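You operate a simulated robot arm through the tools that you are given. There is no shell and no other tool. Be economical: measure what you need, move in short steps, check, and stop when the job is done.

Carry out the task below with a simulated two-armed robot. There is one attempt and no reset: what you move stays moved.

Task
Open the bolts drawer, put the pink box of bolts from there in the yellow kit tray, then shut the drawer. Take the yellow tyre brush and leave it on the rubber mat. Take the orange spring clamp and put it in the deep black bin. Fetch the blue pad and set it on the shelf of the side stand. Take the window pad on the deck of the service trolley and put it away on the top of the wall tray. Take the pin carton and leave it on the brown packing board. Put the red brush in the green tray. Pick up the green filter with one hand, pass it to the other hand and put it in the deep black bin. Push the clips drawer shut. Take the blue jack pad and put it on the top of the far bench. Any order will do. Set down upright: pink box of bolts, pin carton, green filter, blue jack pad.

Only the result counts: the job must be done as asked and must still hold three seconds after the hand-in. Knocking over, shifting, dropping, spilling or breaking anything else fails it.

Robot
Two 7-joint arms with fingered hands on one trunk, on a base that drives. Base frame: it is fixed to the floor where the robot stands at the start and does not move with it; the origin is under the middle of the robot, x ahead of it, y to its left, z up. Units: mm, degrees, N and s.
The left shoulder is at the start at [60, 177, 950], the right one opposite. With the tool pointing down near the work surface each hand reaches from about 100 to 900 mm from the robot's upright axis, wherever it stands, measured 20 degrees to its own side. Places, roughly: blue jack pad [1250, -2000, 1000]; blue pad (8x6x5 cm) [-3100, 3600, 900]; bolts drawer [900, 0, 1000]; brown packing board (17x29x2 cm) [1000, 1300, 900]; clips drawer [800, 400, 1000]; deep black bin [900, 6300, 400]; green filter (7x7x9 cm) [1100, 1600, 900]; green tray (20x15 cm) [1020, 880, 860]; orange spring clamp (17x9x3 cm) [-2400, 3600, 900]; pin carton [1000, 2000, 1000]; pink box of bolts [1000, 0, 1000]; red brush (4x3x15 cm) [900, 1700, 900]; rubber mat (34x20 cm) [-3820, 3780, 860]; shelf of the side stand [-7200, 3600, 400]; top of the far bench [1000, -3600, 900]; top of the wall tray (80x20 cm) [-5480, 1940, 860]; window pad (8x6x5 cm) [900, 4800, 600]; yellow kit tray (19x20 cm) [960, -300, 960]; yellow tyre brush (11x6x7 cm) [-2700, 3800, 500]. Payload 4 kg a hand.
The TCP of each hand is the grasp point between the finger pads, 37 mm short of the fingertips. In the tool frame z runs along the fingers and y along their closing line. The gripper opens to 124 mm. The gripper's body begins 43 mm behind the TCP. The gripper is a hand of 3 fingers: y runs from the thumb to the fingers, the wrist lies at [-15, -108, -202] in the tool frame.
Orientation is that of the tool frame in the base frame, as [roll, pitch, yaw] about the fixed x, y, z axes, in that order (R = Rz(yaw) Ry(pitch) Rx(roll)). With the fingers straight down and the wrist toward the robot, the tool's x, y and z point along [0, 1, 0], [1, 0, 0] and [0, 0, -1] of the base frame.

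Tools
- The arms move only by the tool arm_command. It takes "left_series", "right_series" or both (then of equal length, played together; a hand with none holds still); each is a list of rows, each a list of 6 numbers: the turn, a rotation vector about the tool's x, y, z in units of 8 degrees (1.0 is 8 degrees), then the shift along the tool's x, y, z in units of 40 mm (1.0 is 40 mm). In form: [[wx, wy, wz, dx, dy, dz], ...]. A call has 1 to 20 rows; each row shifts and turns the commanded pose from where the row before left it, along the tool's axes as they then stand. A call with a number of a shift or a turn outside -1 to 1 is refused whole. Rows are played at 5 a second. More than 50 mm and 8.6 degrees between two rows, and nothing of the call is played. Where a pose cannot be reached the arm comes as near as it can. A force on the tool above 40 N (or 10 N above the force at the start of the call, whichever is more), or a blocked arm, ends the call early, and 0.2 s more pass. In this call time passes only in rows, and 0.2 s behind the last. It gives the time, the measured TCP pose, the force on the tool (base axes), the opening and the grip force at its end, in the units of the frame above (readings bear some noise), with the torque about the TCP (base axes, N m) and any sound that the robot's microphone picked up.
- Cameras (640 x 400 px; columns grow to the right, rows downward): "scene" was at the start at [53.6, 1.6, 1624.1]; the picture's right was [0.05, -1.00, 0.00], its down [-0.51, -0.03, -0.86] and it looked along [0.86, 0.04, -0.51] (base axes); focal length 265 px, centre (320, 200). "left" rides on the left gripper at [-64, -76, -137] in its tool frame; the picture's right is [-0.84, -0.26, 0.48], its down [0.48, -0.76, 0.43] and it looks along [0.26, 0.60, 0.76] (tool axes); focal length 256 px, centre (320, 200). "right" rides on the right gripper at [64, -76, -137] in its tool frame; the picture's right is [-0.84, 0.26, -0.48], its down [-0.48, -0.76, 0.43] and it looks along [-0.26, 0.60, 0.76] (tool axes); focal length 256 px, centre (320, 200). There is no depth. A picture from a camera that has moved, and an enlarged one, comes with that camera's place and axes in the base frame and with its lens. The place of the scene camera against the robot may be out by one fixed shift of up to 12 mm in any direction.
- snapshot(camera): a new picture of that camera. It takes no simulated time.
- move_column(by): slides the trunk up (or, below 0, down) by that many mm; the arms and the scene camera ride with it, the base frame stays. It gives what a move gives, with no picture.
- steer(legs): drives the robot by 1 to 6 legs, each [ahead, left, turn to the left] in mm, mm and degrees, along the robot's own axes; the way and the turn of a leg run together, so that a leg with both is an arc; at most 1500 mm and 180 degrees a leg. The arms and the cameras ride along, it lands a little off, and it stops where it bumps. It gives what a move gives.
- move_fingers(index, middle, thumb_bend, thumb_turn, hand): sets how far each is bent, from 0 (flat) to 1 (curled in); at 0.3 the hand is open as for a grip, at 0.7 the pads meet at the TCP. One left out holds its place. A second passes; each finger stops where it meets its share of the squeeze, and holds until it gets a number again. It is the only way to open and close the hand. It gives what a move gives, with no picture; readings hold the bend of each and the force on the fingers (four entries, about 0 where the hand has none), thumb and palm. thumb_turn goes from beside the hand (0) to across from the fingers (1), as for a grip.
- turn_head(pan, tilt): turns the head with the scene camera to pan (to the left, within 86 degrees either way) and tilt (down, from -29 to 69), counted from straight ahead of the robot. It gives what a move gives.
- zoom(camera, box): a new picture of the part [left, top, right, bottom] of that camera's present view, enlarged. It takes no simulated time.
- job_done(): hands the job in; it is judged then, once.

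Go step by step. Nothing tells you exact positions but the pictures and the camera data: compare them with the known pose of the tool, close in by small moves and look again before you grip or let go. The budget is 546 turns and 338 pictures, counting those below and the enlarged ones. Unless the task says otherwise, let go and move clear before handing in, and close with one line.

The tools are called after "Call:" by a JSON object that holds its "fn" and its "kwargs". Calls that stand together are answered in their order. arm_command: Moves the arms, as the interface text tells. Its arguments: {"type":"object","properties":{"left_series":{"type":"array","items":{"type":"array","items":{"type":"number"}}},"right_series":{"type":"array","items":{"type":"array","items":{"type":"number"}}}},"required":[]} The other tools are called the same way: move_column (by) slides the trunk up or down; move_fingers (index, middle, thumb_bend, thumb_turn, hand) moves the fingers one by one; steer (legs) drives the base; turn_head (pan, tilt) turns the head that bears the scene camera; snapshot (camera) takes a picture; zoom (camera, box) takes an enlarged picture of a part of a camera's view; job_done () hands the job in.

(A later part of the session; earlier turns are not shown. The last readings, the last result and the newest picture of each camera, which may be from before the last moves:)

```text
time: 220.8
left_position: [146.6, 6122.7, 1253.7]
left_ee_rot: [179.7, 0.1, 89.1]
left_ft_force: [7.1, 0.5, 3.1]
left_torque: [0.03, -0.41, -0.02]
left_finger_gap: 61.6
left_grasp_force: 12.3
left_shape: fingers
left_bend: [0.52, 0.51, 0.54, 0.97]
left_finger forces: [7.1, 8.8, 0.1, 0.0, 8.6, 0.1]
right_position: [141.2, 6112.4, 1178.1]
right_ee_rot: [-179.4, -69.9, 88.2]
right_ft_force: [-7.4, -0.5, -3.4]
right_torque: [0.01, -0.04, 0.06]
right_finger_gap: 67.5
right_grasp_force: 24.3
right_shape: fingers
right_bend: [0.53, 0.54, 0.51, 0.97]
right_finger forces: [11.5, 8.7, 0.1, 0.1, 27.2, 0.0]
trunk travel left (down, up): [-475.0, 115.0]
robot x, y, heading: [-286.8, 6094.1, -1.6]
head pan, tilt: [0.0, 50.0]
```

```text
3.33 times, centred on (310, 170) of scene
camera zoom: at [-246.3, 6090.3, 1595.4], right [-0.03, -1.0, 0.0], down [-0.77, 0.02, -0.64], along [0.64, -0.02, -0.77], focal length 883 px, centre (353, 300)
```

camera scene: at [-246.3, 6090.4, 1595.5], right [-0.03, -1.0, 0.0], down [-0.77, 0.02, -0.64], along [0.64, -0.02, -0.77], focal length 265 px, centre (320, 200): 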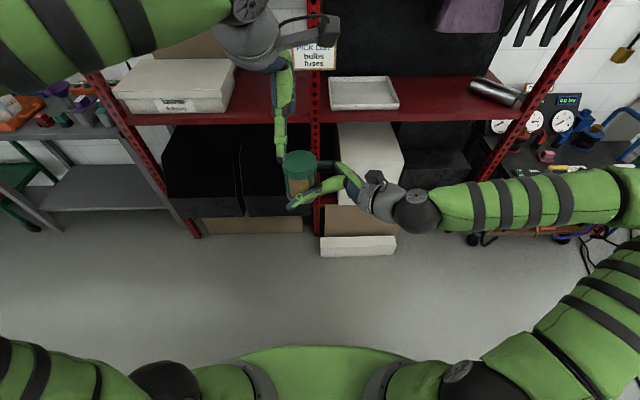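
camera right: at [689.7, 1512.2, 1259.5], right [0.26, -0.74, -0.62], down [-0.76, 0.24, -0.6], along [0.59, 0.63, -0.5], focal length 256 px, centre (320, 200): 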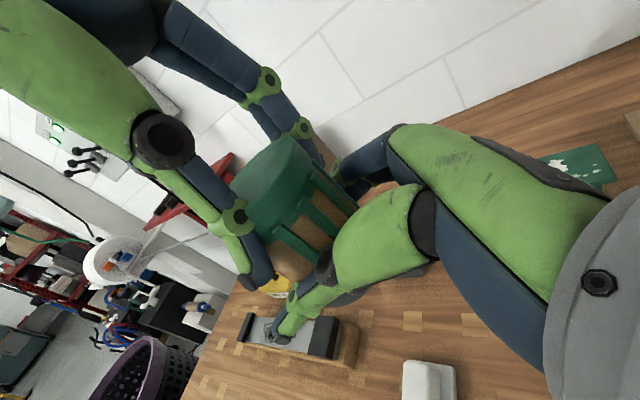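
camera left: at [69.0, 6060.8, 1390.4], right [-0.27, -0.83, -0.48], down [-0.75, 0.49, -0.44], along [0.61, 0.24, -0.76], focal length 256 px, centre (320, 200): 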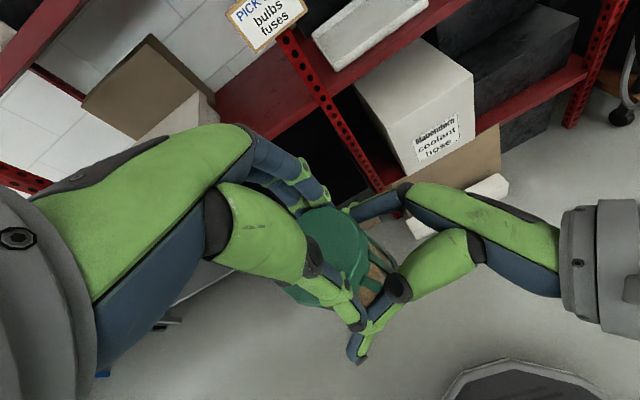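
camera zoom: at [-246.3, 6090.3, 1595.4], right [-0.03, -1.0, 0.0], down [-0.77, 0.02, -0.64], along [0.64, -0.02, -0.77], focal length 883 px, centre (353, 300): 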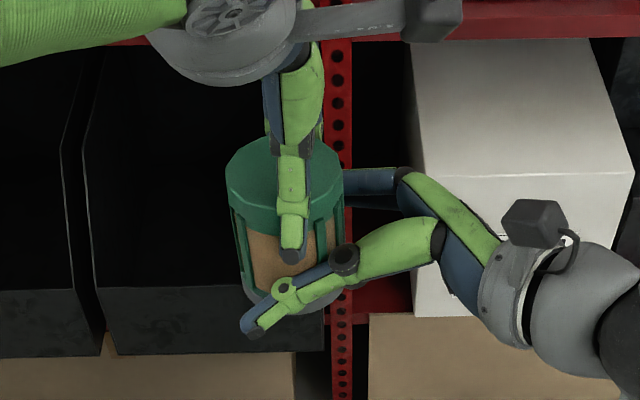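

The left hand holds the top. I firm it up, open the right and withdraw it sideways.

Call:
{"fn": "move_fingers", "kwargs": {"hand": "left", "index": 0.62, "middle": 0.62, "thumb_bend": 0.62}}

Call:
{"fn": "move_fingers", "kwargs": {"hand": "right", "index": 0.35, "middle": 0.35, "thumb_bend": 0.35}}

Call:
{"fn": "arm_command", "kwargs": {"right_series": [[0, 0, 0, -0.25, 0, -0.75], [0, 0, 0, -0.25, 0, -0.75], [0, 0, 0, -0.25, 0, -0.75], [0, 0, 0, -0.25, 0, -0.75], [0, 0, 0, -0.25, 0, -0.75], [0, 0, 0, -0.25, 0, -0.75]]}}

Call:
{"fn": "zoom", "kwargs": {"camera": "scene", "box": [240, 110, 440, 250]}}

```text
time: 221.8
left_position: [146.9, 6122.8, 1253.5]
left_ee_rot: [179.7, 0.2, 89.0]
left_ft_force: [5.4, 0.7, 5.8]
left_torque: [0.04, -0.45, -0.02]
left_finger_gap: 61.0
left_grasp_force: 21.4
left_shape: fingers
left_bend: [0.52, 0.52, 0.56, 0.97]
left_finger forces: [11.6, 12.3, 0.0, 0.0, 17.7, 0.0]
right_position: [141.5, 6112.5, 1176.7]
right_ee_rot: [-179.4, -69.9, 88.1]
right_ft_force: [-5.5, -0.6, -7.2]
right_torque: [-0.01, 0.01, 0.07]
right_finger_gap: 67.2
right_grasp_force: 24.2
right_shape: fingers
right_bend: [0.53, 0.54, 0.51, 0.97]
right_finger forces: [11.8, 9.1, 0.0, 0.0, 26.8, 0.0]
trunk travel left (down, up): [-475.0, 115.0]
robot x, y, heading: [-286.6, 6095.9, -1.6]
head pan, tilt: [0.0, 50.0]
```

```text
time: 222.8
left_position: [147.4, 6122.1, 1253.6]
left_ee_rot: [179.6, 0.1, 88.9]
left_ft_force: [0.3, 0.5, 0.3]
left_torque: [-0.01, 0.01, 0.02]
left_finger_gap: 61.0
left_grasp_force: 21.0
left_shape: fingers
left_bend: [0.53, 0.53, 0.56, 0.96]
left_finger forces: [10.7, 10.6, 0.0, 0.0, 20.9, 0.0]
right_position: [142.8, 6114.3, 1176.6]
right_ee_rot: [-179.2, -70.0, 88.0]
right_ft_force: [-0.9, -0.8, -0.7]
right_torque: [-0.01, -0.02, -0.01]
right_finger_gap: 108.1
right_grasp_force: 0.1
right_shape: fingers
right_bend: [0.35, 0.35, 0.35, 0.98]
right_finger forces: [0.1, 0.0, 0.0, 0.0, 0.0, 0.0]
trunk travel left (down, up): [-475.0, 115.0]
robot x, y, heading: [-286.4, 6096.4, -1.5]
head pan, tilt: [0.0, 50.0]
```

```text
time: 224.2
left_position: [146.2, 6122.4, 1254.5]
left_ee_rot: [179.7, 0.1, 89.1]
left_ft_force: [-0.5, -0.7, 0.7]
left_torque: [0.03, 0.0, 0.0]
left_finger_gap: 60.9
left_grasp_force: 20.9
left_shape: fingers
left_bend: [0.53, 0.53, 0.56, 0.96]
left_finger forces: [10.6, 10.6, 0.1, 0.0, 20.8, 0.0]
right_position: [145.2, 5925.3, 1183.7]
right_ee_rot: [-179.3, -69.9, 88.2]
right_ft_force: [0.7, -0.4, 0.2]
right_torque: [-0.03, 0.01, 0.0]
right_finger_gap: 108.1
right_grasp_force: 0.0
right_shape: fingers
right_bend: [0.35, 0.35, 0.35, 0.98]
right_finger forces: [0.1, 0.0, 0.0, 0.0, 0.0, 0.0]
right hand out of reach, approached as far as the arm can: row 1, 2
trunk travel left (down, up): [-475.0, 115.0]
robot x, y, heading: [-288.1, 6098.0, -1.5]
head pan, tilt: [0.0, 50.0]
```

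```text
2.86 times, centred on (340, 180) of scene
camera zoom: at [-246.6, 6089.9, 1595.4], right [-0.03, -1.0, 0.0], down [-0.77, 0.02, -0.64], along [0.64, -0.02, -0.77], focal length 757 px, centre (263, 257)
```

zoom: 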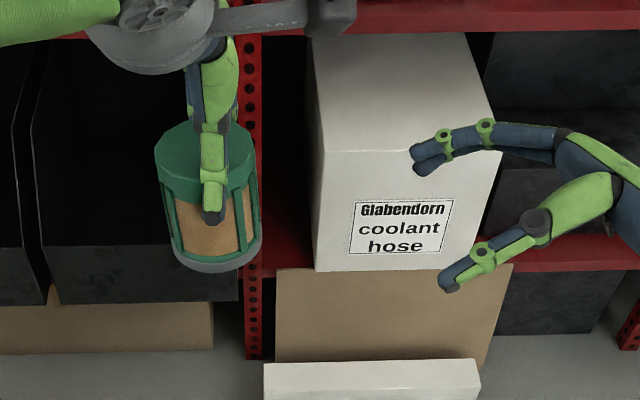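

Now I straighten the right hand and drive up to the shelf.

Call:
{"fn": "arm_command", "kwargs": {"right_series": [[0, -0.875, 0, 0, 0, 0], [0, -0.875, 0, 0, 0, 0], [0, -0.875, 0, 0, 0, 0], [0, -0.875, 0, 0, 0, 0], [0, -0.875, 0, 0, 0, 0], [0, -0.875, 0, 0, 0, 0], [0, -0.875, 0, 0, 0, 0], [0, -0.875, 0, 0, 0, 0], [0, -0.875, 0, 0, 0, 0], [0, -0.875, 0, 0, 0, 0]]}}

Call:
{"fn": "steer", "kwargs": {"legs": [[430, 190, 1.5]]}}

Call:
{"fn": "turn_head", "kwargs": {"pan": 0, "tilt": 35}}

Call:
{"fn": "snapshot", "kwargs": {"camera": "scene"}}

```text
time: 226.4
left_position: [147.5, 6122.9, 1253.7]
left_ee_rot: [179.7, 0.0, 89.0]
left_ft_force: [0.0, -0.2, 0.7]
left_torque: [-0.01, 0.01, 0.01]
left_finger_gap: 61.0
left_grasp_force: 21.2
left_shape: fingers
left_bend: [0.53, 0.53, 0.56, 0.96]
left_finger forces: [10.6, 10.6, 0.1, 0.0, 20.7, 0.1]
right_position: [146.3, 5925.0, 1186.2]
right_ee_rot: [-179.8, 0.1, 88.6]
right_ft_force: [-0.5, 0.3, 0.2]
right_torque: [0.02, 0.02, -0.02]
right_finger_gap: 108.3
right_grasp_force: 0.2
right_shape: fingers
right_bend: [0.35, 0.35, 0.35, 0.98]
right_finger forces: [0.1, 0.1, 0.1, 0.1, 0.0, 0.1]
trunk travel left (down, up): [-475.0, 115.0]
robot x, y, heading: [-287.0, 6093.7, -1.4]
head pan, tilt: [0.0, 50.0]
```

```text
time: 229.2
left_position: [578.2, 6312.8, 1253.3]
left_ee_rot: [179.7, 0.0, 90.2]
left_ft_force: [0.5, 0.4, 0.1]
left_torque: [0.0, -0.01, 0.02]
left_finger_gap: 60.9
left_grasp_force: 21.0
left_shape: fingers
left_bend: [0.53, 0.53, 0.56, 0.96]
left_finger forces: [10.7, 10.7, 0.0, 0.0, 20.9, 0.1]
right_position: [581.1, 6115.0, 1184.9]
right_ee_rot: [-179.7, 0.1, 89.9]
right_ft_force: [0.6, 0.5, -0.5]
right_torque: [-0.01, 0.01, 0.0]
right_finger_gap: 108.3
right_grasp_force: 0.1
right_shape: fingers
right_bend: [0.35, 0.35, 0.35, 0.98]
right_finger forces: [0.0, 0.1, 0.0, 0.1, 0.0, 0.0]
trunk travel left (down, up): [-475.0, 115.0]
robot x, y, heading: [141.0, 6279.4, -0.4]
head pan, tilt: [0.0, 50.0]
```

```text
time: 230.0
left_position: [576.9, 6312.0, 1254.8]
left_ee_rot: [179.8, 0.2, 90.1]
left_ft_force: [-0.4, -0.5, 0.4]
left_torque: [0.03, 0.02, 0.03]
left_finger_gap: 61.0
left_grasp_force: 21.6
left_shape: fingers
left_bend: [0.53, 0.53, 0.56, 0.96]
left_finger forces: [10.5, 10.7, 0.0, 0.0, 20.8, 0.1]
right_position: [580.1, 6115.8, 1185.3]
right_ee_rot: [-179.9, 0.0, 89.7]
right_ft_force: [0.7, -0.1, 0.3]
right_torque: [-0.02, 0.01, 0.03]
right_finger_gap: 108.2
right_grasp_force: 0.1
right_shape: fingers
right_bend: [0.35, 0.35, 0.35, 0.98]
right_finger forces: [0.0, 0.0, 0.0, 0.0, 0.0, 0.1]
trunk travel left (down, up): [-475.0, 115.0]
robot x, y, heading: [145.9, 6276.8, -0.4]
head pan, tilt: [0.0, 35.0]
```

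```text
190 pictures are left
camera scene: at [195.8, 6272.7, 1617.1], right [-0.01, -1.0, 0.0], down [-0.57, 0.0, -0.82], along [0.82, -0.01, -0.57], focal length 265 px, centre (320, 200)
```

scene: 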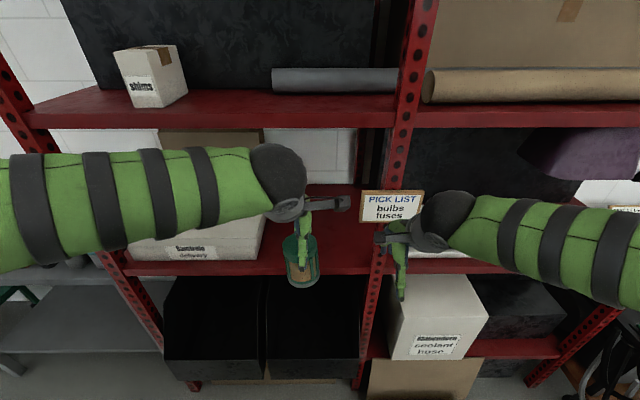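

Call:
{"fn": "arm_command", "kwargs": {"left_series": [[0, 0, 0, 0, 0.9, 0.55], [0, 0, 0, 0, 0.9, 0.55], [0, 0, 0, 0, 0.9, 0.55], [0, 0, 0, 0, 0.9, 0.55], [0, 0, 0, 0, 0.9, 0.55], [0, 0, 0, 0, 0.9, 0.55], [0, 0, 0, 0, 0.9, 0.55], [0, 0, 0, 0, 0.9, 0.55]]}}

Call:
{"fn": "zoom", "kwargs": {"camera": "scene", "box": [220, 150, 400, 290]}}

Call:
{"fn": "snapshot", "kwargs": {"camera": "left"}}

```text
time: 231.8
left_position: [865.2, 6313.0, 1078.3]
left_ee_rot: [179.9, 0.1, 90.2]
left_ft_force: [0.2, 0.7, -0.3]
left_torque: [-0.03, -0.03, 0.02]
left_finger_gap: 60.6
left_grasp_force: 20.4
left_shape: fingers
left_bend: [0.53, 0.53, 0.56, 0.96]
left_finger forces: [10.4, 10.3, 0.0, 0.1, 20.4, 0.0]
right_position: [581.4, 6115.2, 1185.6]
right_ee_rot: [-179.7, 0.0, 89.8]
right_ft_force: [0.5, -0.3, 0.0]
right_torque: [0.04, 0.0, -0.01]
right_finger_gap: 108.4
right_grasp_force: 0.0
right_shape: fingers
right_bend: [0.35, 0.35, 0.35, 0.98]
right_finger forces: [0.1, 0.0, 0.0, 0.1, 0.1, 0.1]
trunk travel left (down, up): [-475.0, 115.0]
robot x, y, heading: [145.7, 6277.6, -0.5]
head pan, tilt: [0.0, 35.0]
```

```text
2.86 times, centred on (310, 220) of scene
camera zoom: at [196.9, 6272.4, 1617.1], right [-0.01, -1.0, 0.0], down [-0.57, 0.0, -0.82], along [0.82, -0.01, -0.57], focal length 757 px, centre (349, 143)
```

zoom: 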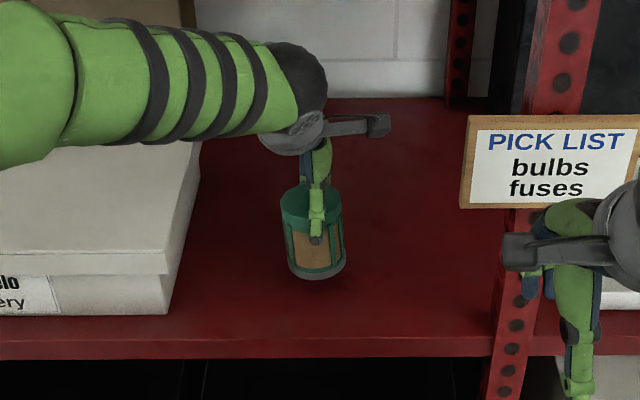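

```text
188 pictures are left
camera left: at [788.8, 6249.8, 1214.7], right [-0.25, -0.84, -0.48], down [-0.76, 0.48, -0.44], along [0.6, 0.26, -0.76], focal length 256 px, centre (320, 200)
```

left: 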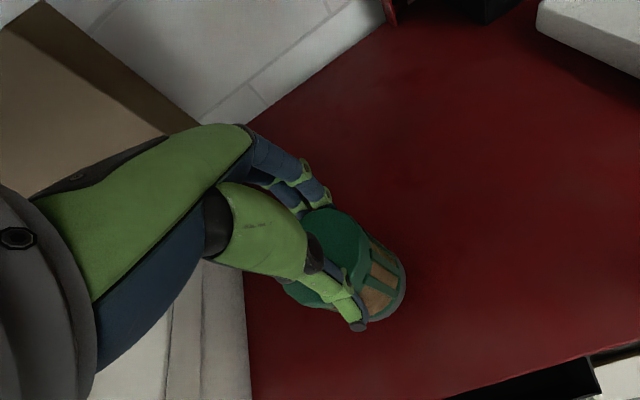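

Call:
{"fn": "arm_command", "kwargs": {"left_series": [[0, 0, 0, 0, 0, 0.5], [0, 0, 0, 0, 0, 0.3]]}}

Call:
{"fn": "arm_command", "kwargs": {"left_series": [[0, 0, 0, 0, 0, 0.2]]}}

Call:
{"fn": "zoom", "kwargs": {"camera": "scene", "box": [260, 170, 360, 270]}}

```text
time: 232.4
left_position: [866.0, 6311.0, 1050.7]
left_ee_rot: [179.2, 0.2, 90.1]
left_ft_force: [-1.5, -3.2, 17.4]
left_torque: [-0.09, -0.38, -0.03]
left_finger_gap: 61.2
left_grasp_force: 23.4
left_shape: fingers
left_bend: [0.54, 0.53, 0.55, 0.96]
left_finger forces: [10.3, 11.6, 0.0, 0.1, 24.5, 0.0]
right_position: [578.6, 6114.5, 1187.1]
right_ee_rot: [-179.9, 0.0, 89.8]
right_ft_force: [0.1, 0.9, -0.2]
right_torque: [-0.01, -0.03, 0.04]
right_finger_gap: 108.4
right_grasp_force: 0.1
right_shape: fingers
right_bend: [0.35, 0.35, 0.35, 0.98]
right_finger forces: [0.0, 0.0, 0.0, 0.0, 0.0, 0.0]
trunk travel left (down, up): [-475.0, 115.0]
robot x, y, heading: [146.2, 6274.9, -0.4]
head pan, tilt: [0.0, 35.0]
```

```text
time: 232.8
left_position: [869.1, 6308.8, 1051.6]
left_ee_rot: [178.7, 0.7, 90.0]
left_ft_force: [-4.3, -0.3, 19.4]
left_torque: [-0.02, -0.04, 0.01]
left_finger_gap: 61.3
left_grasp_force: 24.0
left_shape: fingers
left_bend: [0.54, 0.54, 0.54, 0.96]
left_finger forces: [9.9, 10.6, 0.0, 0.0, 27.3, 0.0]
right_position: [578.2, 6114.8, 1185.7]
right_ee_rot: [-179.7, 0.1, 89.8]
right_ft_force: [0.2, 0.6, 0.6]
right_torque: [0.05, -0.01, -0.01]
right_finger_gap: 108.5
right_grasp_force: 0.0
right_shape: fingers
right_bend: [0.35, 0.35, 0.35, 0.98]
right_finger forces: [0.0, 0.0, 0.0, 0.0, 0.1, 0.0]
trunk travel left (down, up): [-475.0, 115.0]
robot x, y, heading: [147.3, 6274.6, -0.5]
head pan, tilt: [0.0, 35.0]
stopped in row 1 (left hand): the force on the tool passed its limit at 42 N (the readings are from after the stop); the commanded pose is now the measured one
```

```text
4.00 times, centred on (310, 220) of scene
camera zoom: at [194.6, 6272.7, 1617.1], right [-0.01, -1.0, 0.0], down [-0.57, 0.0, -0.82], along [0.82, -0.01, -0.57], focal length 1059 px, centre (360, 120)
```

zoom: 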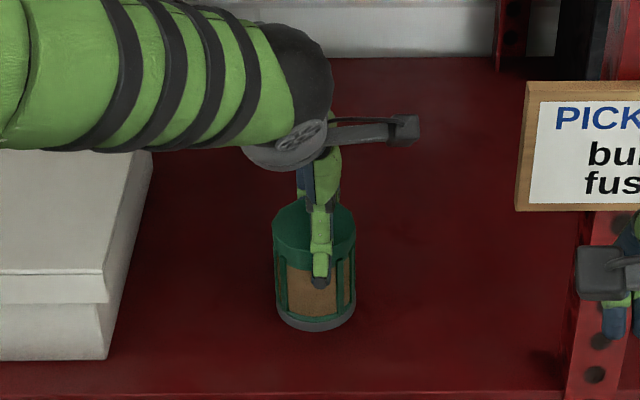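

It stands on the shelf (surface at about z 953). I release and retreat with the left hand.

Call:
{"fn": "move_fingers", "kwargs": {"hand": "left", "index": 0.38, "middle": 0.38, "thumb_bend": 0.38}}

Call:
{"fn": "arm_command", "kwargs": {"left_series": [[0, 0, 0, 0, 0, -0.8], [0, 0, 0, 0, 0, -0.9], [0, 0, 0, 0, 0, -0.9], [0, 0, 0, 0, -0.9, -0.2], [0, 0, 0, 0, -0.9, -0.2], [0, 0, 0, 0, -0.9, -0.2], [0, 0, 0, 0, -0.9, -0.2], [0, 0, 0, 0, -0.9, -0.2], [0, 0, 0, 0.3, -0.9, 0], [0, 0, 0, 0.9, 0, 0], [0, 0, 0, 0.9, 0, 0], [0, 0, 0, 0.9, 0, 0], [0, 0, 0, 0.9, 0, 0]]}}

Call:
{"fn": "steer", "kwargs": {"legs": [[0, 130, 0.4]]}}

Call:
{"fn": "snapshot", "kwargs": {"camera": "scene"}}

Call:
{"fn": "snapshot", "kwargs": {"camera": "right"}}

```text
time: 233.8
left_position: [867.6, 6310.1, 1046.2]
left_ee_rot: [179.1, 0.6, 90.1]
left_ft_force: [0.8, -0.7, -0.4]
left_torque: [-0.03, -0.03, 0.04]
left_finger_gap: 99.0
left_grasp_force: 0.1
left_shape: fingers
left_bend: [0.38, 0.38, 0.38, 0.97]
left_finger forces: [0.0, 0.0, 0.0, 0.1, 0.1, 0.0]
right_position: [579.8, 6112.6, 1186.0]
right_ee_rot: [-179.9, -0.1, 89.8]
right_ft_force: [1.4, -0.6, 0.6]
right_torque: [0.03, 0.02, 0.0]
right_finger_gap: 108.3
right_grasp_force: 0.0
right_shape: fingers
right_bend: [0.35, 0.35, 0.35, 0.98]
right_finger forces: [0.0, 0.0, 0.0, 0.0, 0.0, 0.0]
trunk travel left (down, up): [-475.0, 115.0]
robot x, y, heading: [143.5, 6276.0, -0.3]
head pan, tilt: [0.0, 35.0]
```

```text
time: 236.6
left_position: [651.2, 6465.6, 1183.1]
left_ee_rot: [179.0, 0.4, 89.9]
left_ft_force: [0.2, -0.4, -0.6]
left_torque: [0.01, -0.01, 0.02]
left_finger_gap: 99.2
left_grasp_force: 0.0
left_shape: fingers
left_bend: [0.38, 0.38, 0.38, 0.98]
left_finger forces: [0.0, 0.0, 0.1, 0.1, 0.0, 0.0]
right_position: [579.3, 6114.7, 1185.5]
right_ee_rot: [-179.8, 0.0, 89.7]
right_ft_force: [0.3, 0.7, 0.0]
right_torque: [-0.01, -0.01, -0.03]
right_finger_gap: 108.3
right_grasp_force: 0.2
right_shape: fingers
right_bend: [0.35, 0.35, 0.35, 0.98]
right_finger forces: [0.1, 0.0, 0.0, 0.0, 0.1, 0.0]
trunk travel left (down, up): [-475.0, 115.0]
robot x, y, heading: [143.6, 6274.7, -0.6]
head pan, tilt: [0.0, 35.0]
```

```text
time: 237.9
left_position: [649.3, 6601.9, 1182.6]
left_ee_rot: [179.1, 0.7, 90.3]
left_ft_force: [0.2, 0.1, 0.4]
left_torque: [0.02, -0.01, -0.02]
left_finger_gap: 99.7
left_grasp_force: 0.1
left_shape: fingers
left_bend: [0.38, 0.38, 0.38, 0.98]
left_finger forces: [0.1, 0.0, 0.0, 0.0, 0.0, 0.0]
right_position: [583.0, 6250.3, 1186.0]
right_ee_rot: [-179.9, 0.1, 90.1]
right_ft_force: [0.0, 0.7, 0.2]
right_torque: [-0.04, -0.02, 0.0]
right_finger_gap: 108.3
right_grasp_force: 0.0
right_shape: fingers
right_bend: [0.35, 0.35, 0.35, 0.98]
right_finger forces: [0.1, 0.0, 0.0, 0.0, 0.0, 0.0]
trunk travel left (down, up): [-475.0, 115.0]
robot x, y, heading: [145.4, 6407.7, -0.0]
head pan, tilt: [0.0, 35.0]
```

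```text
186 pictures are left
camera scene: at [196.3, 6406.3, 1617.1], right [0.0, -1.0, 0.0], down [-0.57, 0.0, -0.82], along [0.82, 0.0, -0.57], focal length 265 px, centre (320, 200)
```

scene: 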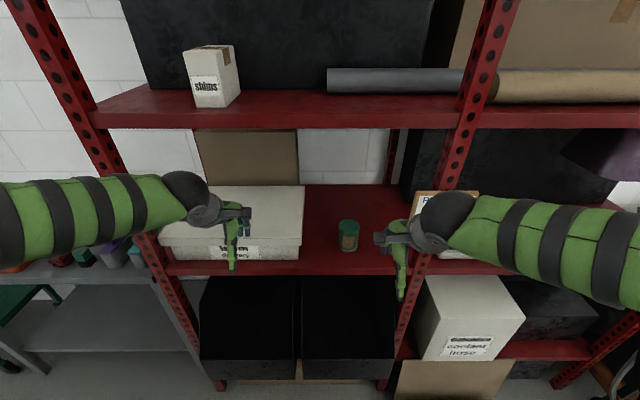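

```text
185 pictures are left
camera right: at [507.0, 6314.9, 1322.6], right [0.26, -0.84, 0.48], down [-0.76, -0.49, -0.43], along [0.59, -0.26, -0.76], focal length 256 px, centre (320, 200)
```

right: 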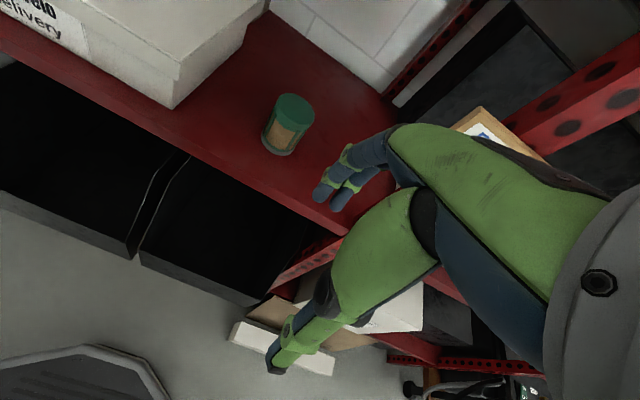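

Call:
{"fn": "move_fingers", "kwargs": {"hand": "right", "index": 0.3, "middle": 0.3, "thumb_bend": 0.3}}

Call:
{"fn": "arm_command", "kwargs": {"right_series": [[0, 0, 0, 0.194, 0.8875, 0.175], [0, 0, 0, 0.194, 0.8875, 0.175], [0, 0, 0, 0.194, 0.8875, 0.175], [0, 0, 0, 0.194, 0.8875, 0.175], [0, 0, 0, 0.194, 0.8875, 0.175], [0, 0, 0, 0.194, 0.8875, 0.175], [0, 0, 0, 0.194, 0.8875, 0.175], [0, 0, 0, 0.194, 0.8875, 0.175]]}}

Call:
{"fn": "snapshot", "kwargs": {"camera": "right"}}

Call:
{"fn": "zoom", "kwargs": {"camera": "scene", "box": [280, 160, 420, 280]}}

```text
time: 238.9
left_position: [649.9, 6600.0, 1184.3]
left_ee_rot: [179.0, 0.5, 90.3]
left_ft_force: [0.2, -0.2, 0.9]
left_torque: [0.02, 0.02, -0.03]
left_finger_gap: 99.2
left_grasp_force: 0.1
left_shape: fingers
left_bend: [0.38, 0.38, 0.38, 0.98]
left_finger forces: [0.0, 0.0, 0.1, 0.0, 0.0, 0.1]
right_position: [581.3, 6248.1, 1185.6]
right_ee_rot: [-179.9, 0.0, 90.1]
right_ft_force: [0.2, -0.2, -0.3]
right_torque: [0.01, -0.02, -0.01]
right_finger_gap: 123.4
right_grasp_force: 0.0
right_shape: fingers
right_bend: [0.3, 0.3, 0.3, 0.98]
right_finger forces: [0.0, 0.1, 0.0, 0.1, 0.0, 0.0]
trunk travel left (down, up): [-475.0, 115.0]
robot x, y, heading: [146.6, 6406.5, 0.2]
head pan, tilt: [0.0, 35.0]
```

```text
time: 240.7
left_position: [649.9, 6600.6, 1183.2]
left_ee_rot: [179.1, 0.5, 90.4]
left_ft_force: [-0.2, 0.5, -0.4]
left_torque: [0.02, 0.02, 0.05]
left_finger_gap: 99.5
left_grasp_force: 0.1
left_shape: fingers
left_bend: [0.38, 0.38, 0.38, 0.98]
left_finger forces: [0.1, 0.1, 0.0, 0.0, 0.1, 0.1]
right_position: [863.6, 6312.2, 1128.1]
right_ee_rot: [-179.7, 0.1, 90.1]
right_ft_force: [0.0, -0.2, 1.1]
right_torque: [-0.01, -0.01, 0.02]
right_finger_gap: 123.1
right_grasp_force: 0.0
right_shape: fingers
right_bend: [0.3, 0.3, 0.3, 0.98]
right_finger forces: [0.1, 0.0, 0.1, 0.1, 0.0, 0.0]
trunk travel left (down, up): [-475.0, 115.0]
robot x, y, heading: [145.3, 6403.1, -0.1]
head pan, tilt: [0.0, 35.0]
```

```text
184 pictures are left
camera right: at [790.1, 6377.3, 1264.9], right [0.26, -0.84, 0.48], down [-0.76, -0.49, -0.43], along [0.59, -0.26, -0.76], focal length 256 px, centre (320, 200)
```

right: 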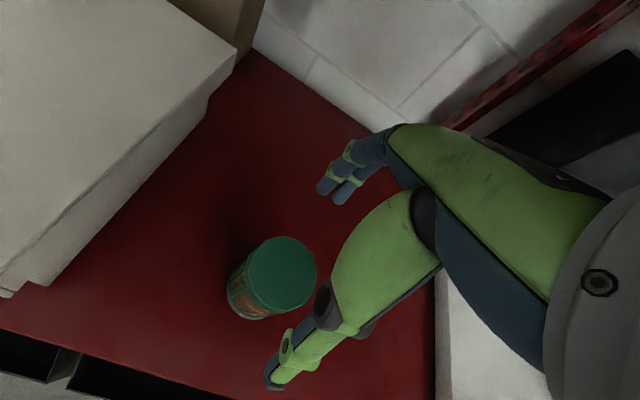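

```text
3.33 times, centred on (350, 220) of scene
camera zoom: at [197.2, 6404.9, 1617.1], right [0.0, -1.0, 0.0], down [-0.57, 0.0, -0.82], along [0.82, 0.0, -0.57], focal length 883 px, centre (220, 133)
```

zoom: 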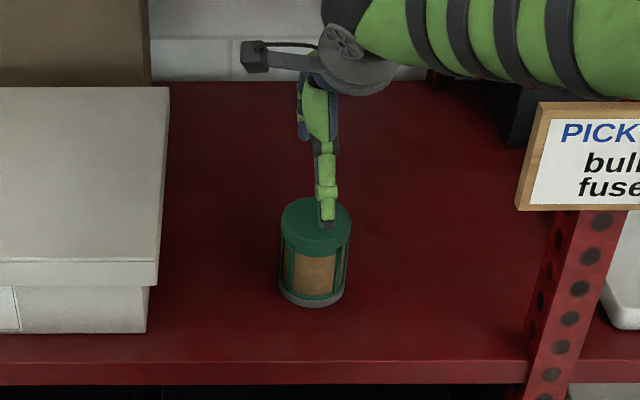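

Call:
{"fn": "arm_command", "kwargs": {"right_series": [[0, 0, 0, 0.03, 0.05, 0.75], [0, 0, 0, 0.02, 0.05, 0.75], [0, 0, 0, 0, 0, 0.7]]}}

Call:
{"fn": "move_fingers", "kwargs": {"hand": "right", "index": 0.55, "middle": 0.55, "thumb_bend": 0.55}}

Call:
{"fn": "move_fingers", "kwargs": {"hand": "right", "index": 0.62, "middle": 0.62, "thumb_bend": 0.62}}

Call:
{"fn": "zoom", "kwargs": {"camera": "scene", "box": [280, 160, 420, 280]}}

```text
time: 241.5
left_position: [649.8, 6600.0, 1183.5]
left_ee_rot: [179.1, 0.5, 90.5]
left_ft_force: [0.0, -0.1, -1.1]
left_torque: [-0.02, -0.01, -0.01]
left_finger_gap: 99.4
left_grasp_force: 0.0
left_shape: fingers
left_bend: [0.38, 0.38, 0.38, 0.98]
left_finger forces: [0.1, 0.0, 0.0, 0.1, 0.0, 0.0]
right_position: [867.0, 6312.9, 1039.1]
right_ee_rot: [-179.9, 0.0, 90.1]
right_ft_force: [0.5, 1.0, 0.3]
right_torque: [0.0, 0.01, 0.01]
right_finger_gap: 123.1
right_grasp_force: 0.1
right_shape: fingers
right_bend: [0.3, 0.3, 0.3, 0.98]
right_finger forces: [0.0, 0.0, 0.0, 0.1, 0.0, 0.1]
trunk travel left (down, up): [-475.0, 115.0]
robot x, y, heading: [143.7, 6407.2, 0.1]
head pan, tilt: [0.0, 35.0]
```

```text
time: 242.5
left_position: [649.0, 6600.0, 1182.2]
left_ee_rot: [179.0, 0.6, 90.4]
left_ft_force: [-0.1, 0.2, -0.2]
left_torque: [-0.01, 0.02, -0.06]
left_finger_gap: 99.4
left_grasp_force: 0.0
left_shape: fingers
left_bend: [0.38, 0.38, 0.38, 0.98]
left_finger forces: [0.0, 0.1, 0.1, 0.0, 0.1, 0.0]
right_position: [867.7, 6313.5, 1041.4]
right_ee_rot: [-179.9, 0.0, 90.1]
right_ft_force: [1.4, -0.6, 4.6]
right_torque: [-0.04, -0.27, 0.04]
right_finger_gap: 66.9
right_grasp_force: 11.7
right_shape: fingers
right_bend: [0.51, 0.5, 0.51, 0.97]
right_finger forces: [5.2, 7.4, 0.1, 0.0, 11.2, 0.0]
trunk travel left (down, up): [-475.0, 115.0]
robot x, y, heading: [144.3, 6408.8, -0.0]
head pan, tilt: [0.0, 35.0]
```

```text
time: 243.5
left_position: [649.3, 6600.4, 1184.6]
left_ee_rot: [178.9, 0.5, 90.5]
left_ft_force: [0.2, 0.6, 0.1]
left_torque: [0.0, 0.01, 0.02]
left_finger_gap: 99.5
left_grasp_force: 0.1
left_shape: fingers
left_bend: [0.38, 0.38, 0.38, 0.98]
left_finger forces: [0.0, 0.0, 0.0, 0.0, 0.1, 0.0]
right_position: [867.5, 6313.8, 1040.9]
right_ee_rot: [-179.9, 0.0, 90.1]
right_ft_force: [-1.0, -1.8, 13.3]
right_torque: [-0.06, -0.49, -0.03]
right_finger_gap: 66.5
right_grasp_force: 25.0
right_shape: fingers
right_bend: [0.52, 0.51, 0.54, 0.96]
right_finger forces: [11.9, 13.0, 0.1, 0.1, 24.4, 0.0]
trunk travel left (down, up): [-475.0, 115.0]
robot x, y, heading: [142.7, 6409.7, -0.0]
head pan, tilt: [0.0, 35.0]
```

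```text
3.33 times, centred on (350, 220) of scene
camera zoom: at [195.1, 6404.5, 1617.3], right [0.0, -1.0, 0.0], down [-0.57, 0.0, -0.82], along [0.82, 0.0, -0.57], focal length 883 px, centre (220, 133)
```

zoom: 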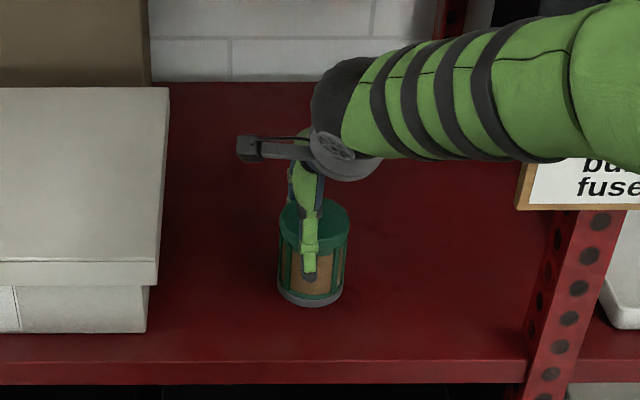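

The right hand has a firm top grip. I lift it and pull back out.

Call:
{"fn": "arm_command", "kwargs": {"right_series": [[0, 0, 0, 0, 0, -0.8], [0, 0, 0, 0, 0, -0.8], [0, 0, 0, 0, -0.9, -0.4], [0, 0, 0, 0, -0.9, -0.4], [0, 0, 0, 0, -0.9, -0.4], [0, 0, 0, 0, -0.9, -0.2], [0, 0, 0, 0, -0.9, 0], [0, 0, 0, 0, -0.9, 0], [0, 0, 0, 0, -0.9, 0], [0, 0, 0, 0, -0.9, 0]]}}

Call:
{"fn": "snapshot", "kwargs": {"camera": "scene"}}

```text
time: 245.7
left_position: [649.7, 6599.4, 1184.1]
left_ee_rot: [179.0, 0.6, 90.4]
left_ft_force: [0.1, -0.3, 0.2]
left_torque: [-0.03, -0.02, -0.02]
left_finger_gap: 99.4
left_grasp_force: 0.0
left_shape: fingers
left_bend: [0.38, 0.38, 0.38, 0.98]
left_finger forces: [0.0, 0.0, 0.0, 0.1, 0.0, 0.0]
right_position: [581.8, 6313.0, 1160.8]
right_ee_rot: [-179.8, 0.0, 90.1]
right_ft_force: [0.2, 1.0, -0.9]
right_torque: [0.02, -0.04, 0.01]
right_finger_gap: 62.8
right_grasp_force: 22.0
right_shape: fingers
right_bend: [0.53, 0.52, 0.55, 0.96]
right_finger forces: [10.6, 11.1, 0.1, 0.1, 22.3, 0.0]
trunk travel left (down, up): [-475.0, 115.0]
robot x, y, heading: [145.2, 6409.1, -0.1]
head pan, tilt: [0.0, 35.0]
```

```text
181 pictures are left
camera scene: at [195.6, 6404.2, 1617.2], right [0.0, -1.0, 0.0], down [-0.57, 0.0, -0.82], along [0.82, 0.0, -0.57], focal length 265 px, centre (320, 200)
```

scene: 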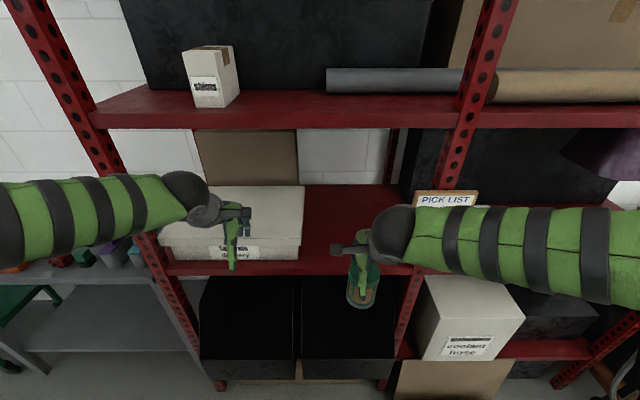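

Call:
{"fn": "move_column", "kwargs": {"by": -400}}

Call:
{"fn": "turn_head", "kwargs": {"pan": 0, "tilt": 45}}

Call:
{"fn": "snapshot", "kwargs": {"camera": "scene"}}

Call:
{"fn": "snapshot", "kwargs": {"camera": "right"}}

```text
time: 249.5
left_position: [650.6, 6601.3, 784.0]
left_ee_rot: [179.0, 0.5, 90.4]
left_ft_force: [-0.1, 0.0, -0.3]
left_torque: [0.03, 0.01, 0.0]
left_finger_gap: 99.4
left_grasp_force: 0.0
left_shape: fingers
left_bend: [0.38, 0.38, 0.38, 0.98]
left_finger forces: [0.0, 0.0, 0.0, 0.0, 0.0, 0.1]
right_position: [581.3, 6312.3, 760.1]
right_ee_rot: [-179.8, 0.1, 90.0]
right_ft_force: [0.3, -0.3, -1.9]
right_torque: [-0.01, 0.01, -0.03]
right_finger_gap: 63.1
right_grasp_force: 21.9
right_shape: fingers
right_bend: [0.53, 0.52, 0.55, 0.96]
right_finger forces: [10.5, 11.0, 0.0, 0.0, 22.1, 0.0]
trunk travel left (down, up): [-75.0, 515.0]
robot x, y, heading: [144.7, 6405.0, -0.1]
head pan, tilt: [0.0, 35.0]
```

```text
time: 250.2
left_position: [648.9, 6601.2, 784.9]
left_ee_rot: [179.2, 0.6, 90.4]
left_ft_force: [0.4, 1.0, 0.5]
left_torque: [-0.02, -0.07, 0.02]
left_finger_gap: 99.6
left_grasp_force: 0.1
left_shape: fingers
left_bend: [0.38, 0.38, 0.38, 0.98]
left_finger forces: [0.1, 0.0, 0.0, 0.0, 0.0, 0.0]
right_position: [582.3, 6312.6, 761.9]
right_ee_rot: [-179.8, 0.1, 90.1]
right_ft_force: [0.3, 0.0, -2.4]
right_torque: [0.0, 0.07, -0.03]
right_finger_gap: 63.0
right_grasp_force: 21.6
right_shape: fingers
right_bend: [0.53, 0.52, 0.55, 0.96]
right_finger forces: [10.5, 10.9, 0.0, 0.0, 22.0, 0.0]
trunk travel left (down, up): [-75.0, 515.0]
robot x, y, heading: [146.4, 6413.5, -0.2]
head pan, tilt: [0.0, 45.0]
```

```text
180 pictures are left
camera scene: at [189.6, 6404.5, 1202.4], right [0.0, -1.0, 0.0], down [-0.71, 0.0, -0.71], along [0.71, 0.0, -0.71], focal length 265 px, centre (320, 200)
```

scene: 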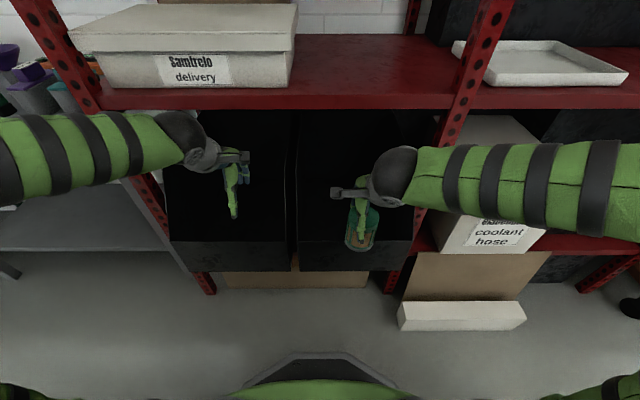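

```text
179 pictures are left
camera right: at [507.5, 6377.5, 898.1], right [0.26, -0.84, 0.48], down [-0.76, -0.48, -0.43], along [0.59, -0.25, -0.76], focal length 256 px, centre (320, 200)
```

right: 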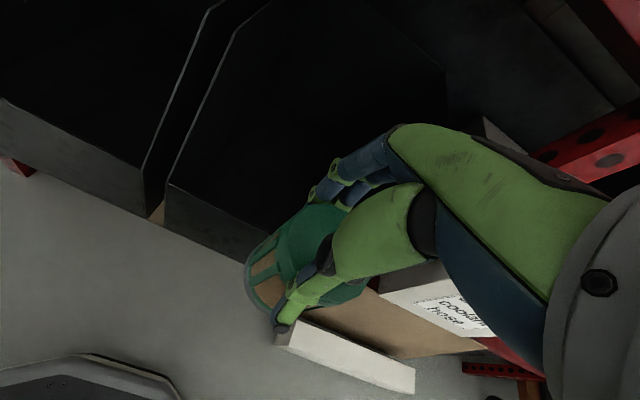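

The bin's front lip is near x 700, z 505, and its floor about z 320; it spans y 6085–6484. I reach in over the lip.

Call:
{"fn": "arm_command", "kwargs": {"right_series": [[0, 0, 0, 0.17, 0.92, 0.436], [0, 0, 0, 0.17, 0.92, 0.436], [0, 0, 0, 0.17, 0.92, 0.436], [0, 0, 0, 0.17, 0.92, 0.436], [0, 0, 0, 0.17, 0.92, 0.436], [0, 0, 0, 0.17, 0.92, 0.436], [0, 0, 0, 0.17, 0.92, 0.436]]}}

Call:
{"fn": "snapshot", "kwargs": {"camera": "right"}}

Call:
{"fn": "snapshot", "kwargs": {"camera": "scene"}}

```text
time: 251.8
left_position: [650.0, 6600.5, 784.4]
left_ee_rot: [179.0, 0.5, 90.4]
left_ft_force: [-0.1, 0.6, 0.1]
left_torque: [-0.02, 0.01, 0.01]
left_finger_gap: 99.3
left_grasp_force: 0.0
left_shape: fingers
left_bend: [0.38, 0.38, 0.38, 0.98]
left_finger forces: [0.1, 0.0, 0.0, 0.1, 0.0, 0.1]
right_position: [841.3, 6362.0, 638.2]
right_ee_rot: [-179.8, 0.1, 90.1]
right_ft_force: [0.3, -0.1, -0.5]
right_torque: [-0.01, 0.01, -0.02]
right_finger_gap: 62.6
right_grasp_force: 22.3
right_shape: fingers
right_bend: [0.53, 0.52, 0.55, 0.96]
right_finger forces: [10.5, 11.1, 0.0, 0.1, 22.0, 0.1]
trunk travel left (down, up): [-75.0, 515.0]
robot x, y, heading: [144.7, 6408.1, -0.1]
head pan, tilt: [0.0, 45.0]
```

```text
178 pictures are left
camera right: at [766.4, 6426.5, 775.2], right [0.26, -0.84, 0.48], down [-0.76, -0.48, -0.43], along [0.59, -0.26, -0.76], focal length 256 px, centre (320, 200)
```

right: 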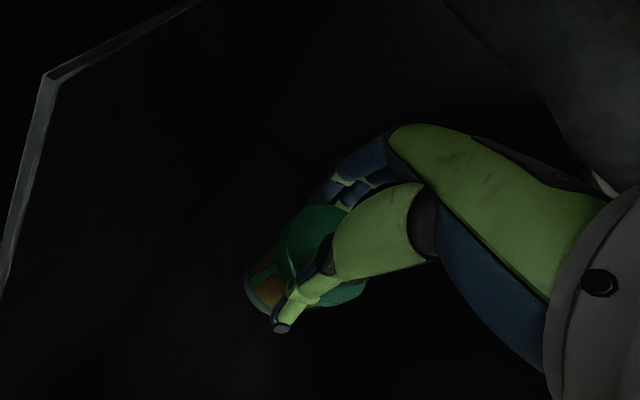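

```text
177 pictures are left
camera scene: at [189.4, 6404.4, 1202.3], right [0.0, -1.0, 0.0], down [-0.71, 0.0, -0.71], along [0.71, 0.0, -0.71], focal length 265 px, centre (320, 200)
```

scene: 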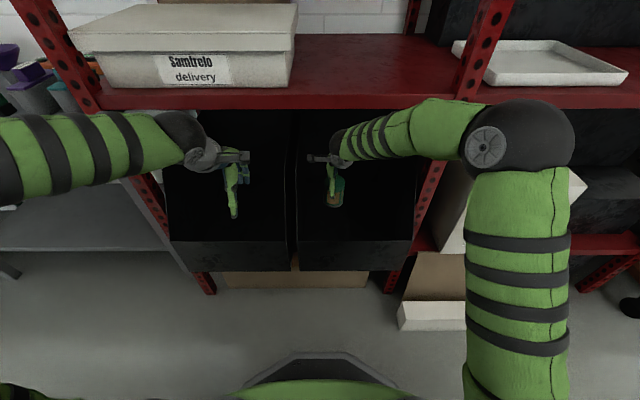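

Call:
{"fn": "arm_command", "kwargs": {"right_series": [[0, 0, 0, 0, 0, 0.8], [0, 0, 0, 0, 0, 0.8], [0, 0, 0, 0, 0, 0.8], [0, 0, 0, 0, 0, 0.8]]}}

Call:
{"fn": "snapshot", "kwargs": {"camera": "right"}}

Call:
{"fn": "snapshot", "kwargs": {"camera": "scene"}}

```text
time: 252.8
left_position: [649.8, 6600.2, 785.4]
left_ee_rot: [179.0, 0.5, 90.4]
left_ft_force: [0.2, -0.2, -0.2]
left_torque: [0.01, -0.02, -0.02]
left_finger_gap: 99.2
left_grasp_force: 0.1
left_shape: fingers
left_bend: [0.38, 0.38, 0.38, 0.98]
left_finger forces: [0.0, 0.1, 0.1, 0.1, 0.0, 0.0]
right_position: [839.7, 6361.5, 511.4]
right_ee_rot: [-179.8, 0.0, 90.1]
right_ft_force: [-0.3, -0.9, -0.6]
right_torque: [0.01, -0.02, 0.0]
right_finger_gap: 62.7
right_grasp_force: 21.2
right_shape: fingers
right_bend: [0.53, 0.52, 0.55, 0.96]
right_finger forces: [10.6, 11.0, 0.0, 0.1, 21.9, 0.0]
trunk travel left (down, up): [-75.0, 515.0]
robot x, y, heading: [146.1, 6409.6, -0.1]
head pan, tilt: [0.0, 45.0]
```

```text
176 pictures are left
camera right: at [764.9, 6426.3, 647.6], right [0.26, -0.84, 0.48], down [-0.76, -0.48, -0.43], along [0.6, -0.25, -0.76], focal length 256 px, centre (320, 200)
```

right: 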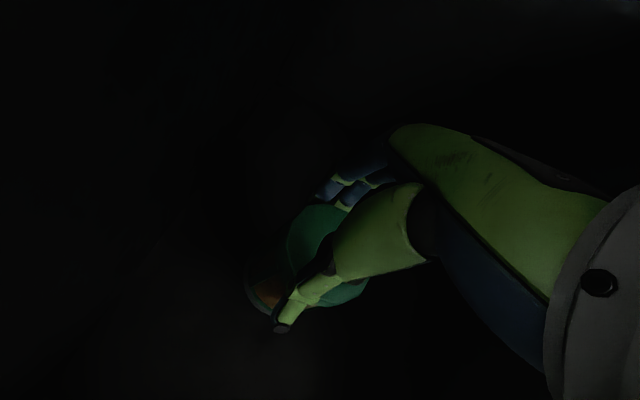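

```text
175 pictures are left
camera scene: at [189.5, 6404.4, 1202.4], right [0.0, -1.0, 0.0], down [-0.71, 0.0, -0.71], along [0.71, 0.0, -0.71], focal length 265 px, centre (320, 200)
```

scene: 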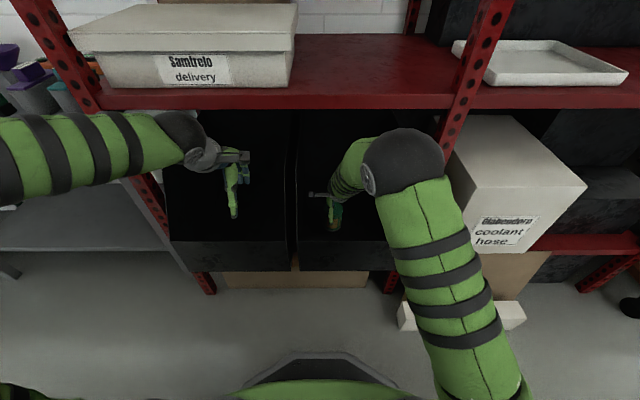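

Call:
{"fn": "arm_command", "kwargs": {"right_series": [[0, 0, 0, 0, 0, 0.7], [0, 0, 0, 0, 0, 0.7]]}}

Call:
{"fn": "arm_command", "kwargs": {"right_series": [[0, 0, 0, 0, 0, 0.25]]}}

Call:
{"fn": "snapshot", "kwargs": {"camera": "scene"}}

```text
time: 253.4
left_position: [649.9, 6601.2, 784.8]
left_ee_rot: [179.0, 0.6, 90.3]
left_ft_force: [0.0, -0.7, -0.2]
left_torque: [0.0, 0.02, 0.01]
left_finger_gap: 99.3
left_grasp_force: 0.0
left_shape: fingers
left_bend: [0.38, 0.38, 0.38, 0.98]
left_finger forces: [0.0, 0.1, 0.0, 0.0, 0.0, 0.0]
right_position: [840.2, 6361.2, 455.2]
right_ee_rot: [-179.9, 0.0, 90.0]
right_ft_force: [-0.3, 1.4, -1.5]
right_torque: [-0.01, 0.03, -0.02]
right_finger_gap: 62.5
right_grasp_force: 22.2
right_shape: fingers
right_bend: [0.53, 0.52, 0.55, 0.96]
right_finger forces: [10.4, 10.9, 0.0, 0.1, 21.8, 0.0]
trunk travel left (down, up): [-75.0, 515.0]
robot x, y, heading: [148.8, 6409.0, -0.1]
head pan, tilt: [0.0, 45.0]
```

```text
time: 253.8
left_position: [648.3, 6600.4, 784.7]
left_ee_rot: [179.0, 0.5, 90.4]
left_ft_force: [-0.1, -0.7, -0.8]
left_torque: [-0.01, 0.02, 0.01]
left_finger_gap: 99.3
left_grasp_force: 0.1
left_shape: fingers
left_bend: [0.38, 0.38, 0.38, 0.98]
left_finger forces: [0.0, 0.1, 0.0, 0.0, 0.1, 0.0]
right_position: [840.9, 6362.6, 448.2]
right_ee_rot: [179.7, -0.2, 90.0]
right_ft_force: [-4.5, -1.1, 25.3]
right_torque: [0.06, 0.19, -0.01]
right_finger_gap: 62.7
right_grasp_force: 29.5
right_shape: fingers
right_bend: [0.53, 0.52, 0.55, 0.96]
right_finger forces: [10.3, 11.9, 0.1, 0.1, 36.9, 0.0]
trunk travel left (down, up): [-75.0, 515.0]
robot x, y, heading: [144.2, 6407.0, -0.2]
head pan, tilt: [0.0, 45.0]
```

```text
174 pictures are left
camera scene: at [187.9, 6404.5, 1203.1], right [0.0, -1.0, 0.0], down [-0.71, 0.0, -0.71], along [0.71, 0.0, -0.71], focal length 265 px, centre (320, 200)
```

scene: 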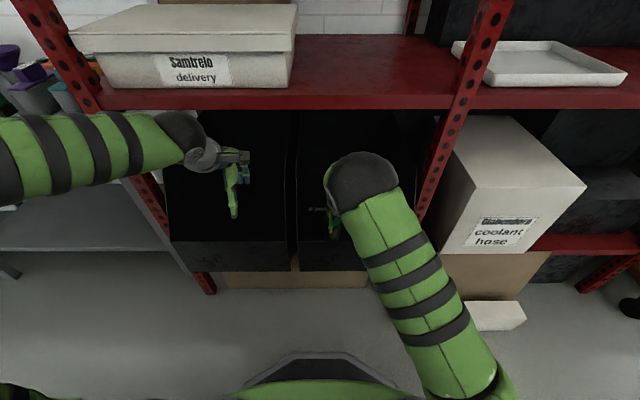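

Contact with the bin floor at about z 360. I release and rise.

Call:
{"fn": "move_fingers", "kwargs": {"hand": "right", "index": 0.38, "middle": 0.38, "thumb_bend": 0.38}}

Call:
{"fn": "arm_command", "kwargs": {"right_series": [[0, 0, 0, 0, 0, -0.7], [0, 0, 0, 0, 0, -0.9], [0, 0, 0, 0, 0, -0.9], [0, 0, 0, 0, 0, -0.9], [0, 0, 0, 0, 0, -0.9], [0, 0, 0, 0, 0, -0.9], [0, 0, 0, -0.2, -0.9, -0.3], [0, 0, 0, -0.2, -0.9, -0.3], [0, 0, 0, -0.2, -0.9, -0.3], [0, 0, 0, -0.2, -0.9, -0.3], [0, 0, 0, -0.2, -0.9, 0], [0, 0, 0, -0.2, -0.9, 0], [0, 0, 0, -0.2, -0.9, 0]]}}

Call:
{"fn": "zoom", "kwargs": {"camera": "scene", "box": [280, 110, 440, 290]}}

```text
time: 254.8
left_position: [648.7, 6601.5, 784.2]
left_ee_rot: [179.0, 0.5, 90.4]
left_ft_force: [0.7, 0.0, -0.3]
left_torque: [0.01, 0.02, 0.02]
left_finger_gap: 99.2
left_grasp_force: 0.0
left_shape: fingers
left_bend: [0.38, 0.38, 0.38, 0.98]
left_finger forces: [0.0, 0.0, 0.0, 0.1, 0.0, 0.1]
right_position: [840.2, 6360.7, 444.4]
right_ee_rot: [-179.7, 0.1, 90.2]
right_ft_force: [-0.2, 0.5, -0.1]
right_torque: [0.01, 0.01, -0.01]
right_finger_gap: 99.1
right_grasp_force: 0.1
right_shape: fingers
right_bend: [0.38, 0.38, 0.38, 0.97]
right_finger forces: [0.0, 0.0, 0.0, 0.0, 0.1, 0.1]
trunk travel left (down, up): [-75.0, 515.0]
robot x, y, heading: [144.9, 6407.7, -0.6]
head pan, tilt: [0.0, 45.0]
```

```text
time: 257.6
left_position: [650.1, 6601.4, 783.3]
left_ee_rot: [179.1, 0.5, 90.4]
left_ft_force: [-0.3, 0.1, 0.3]
left_torque: [-0.01, -0.01, -0.03]
left_finger_gap: 99.3
left_grasp_force: 0.1
left_shape: fingers
left_bend: [0.38, 0.38, 0.38, 0.98]
left_finger forces: [0.0, 0.0, 0.1, 0.1, 0.1, 0.1]
right_position: [588.6, 6305.2, 700.3]
right_ee_rot: [-179.7, 0.0, 90.2]
right_ft_force: [0.0, 0.4, -0.3]
right_torque: [0.01, -0.01, 0.0]
right_finger_gap: 99.1
right_grasp_force: 0.0
right_shape: fingers
right_bend: [0.38, 0.38, 0.38, 0.98]
right_finger forces: [0.1, 0.1, 0.0, 0.0, 0.0, 0.0]
trunk travel left (down, up): [-75.0, 515.0]
robot x, y, heading: [144.4, 6410.1, -0.1]
head pan, tilt: [0.0, 45.0]
```

```text
2.22 times, centred on (360, 200) of scene
camera zoom: at [189.7, 6404.6, 1202.3], right [0.0, -1.0, 0.0], down [-0.71, 0.0, -0.71], along [0.71, 0.0, -0.71], focal length 588 px, centre (231, 200)
```

zoom: 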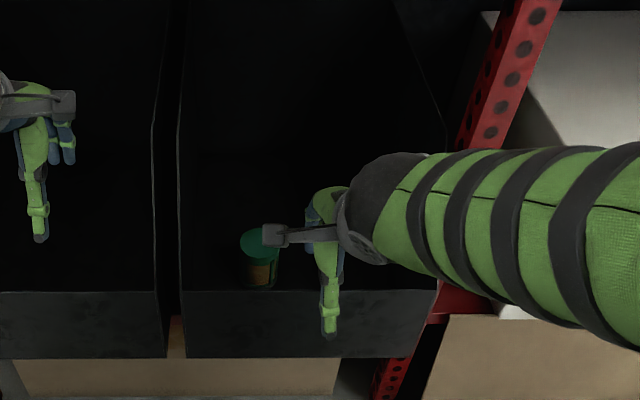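

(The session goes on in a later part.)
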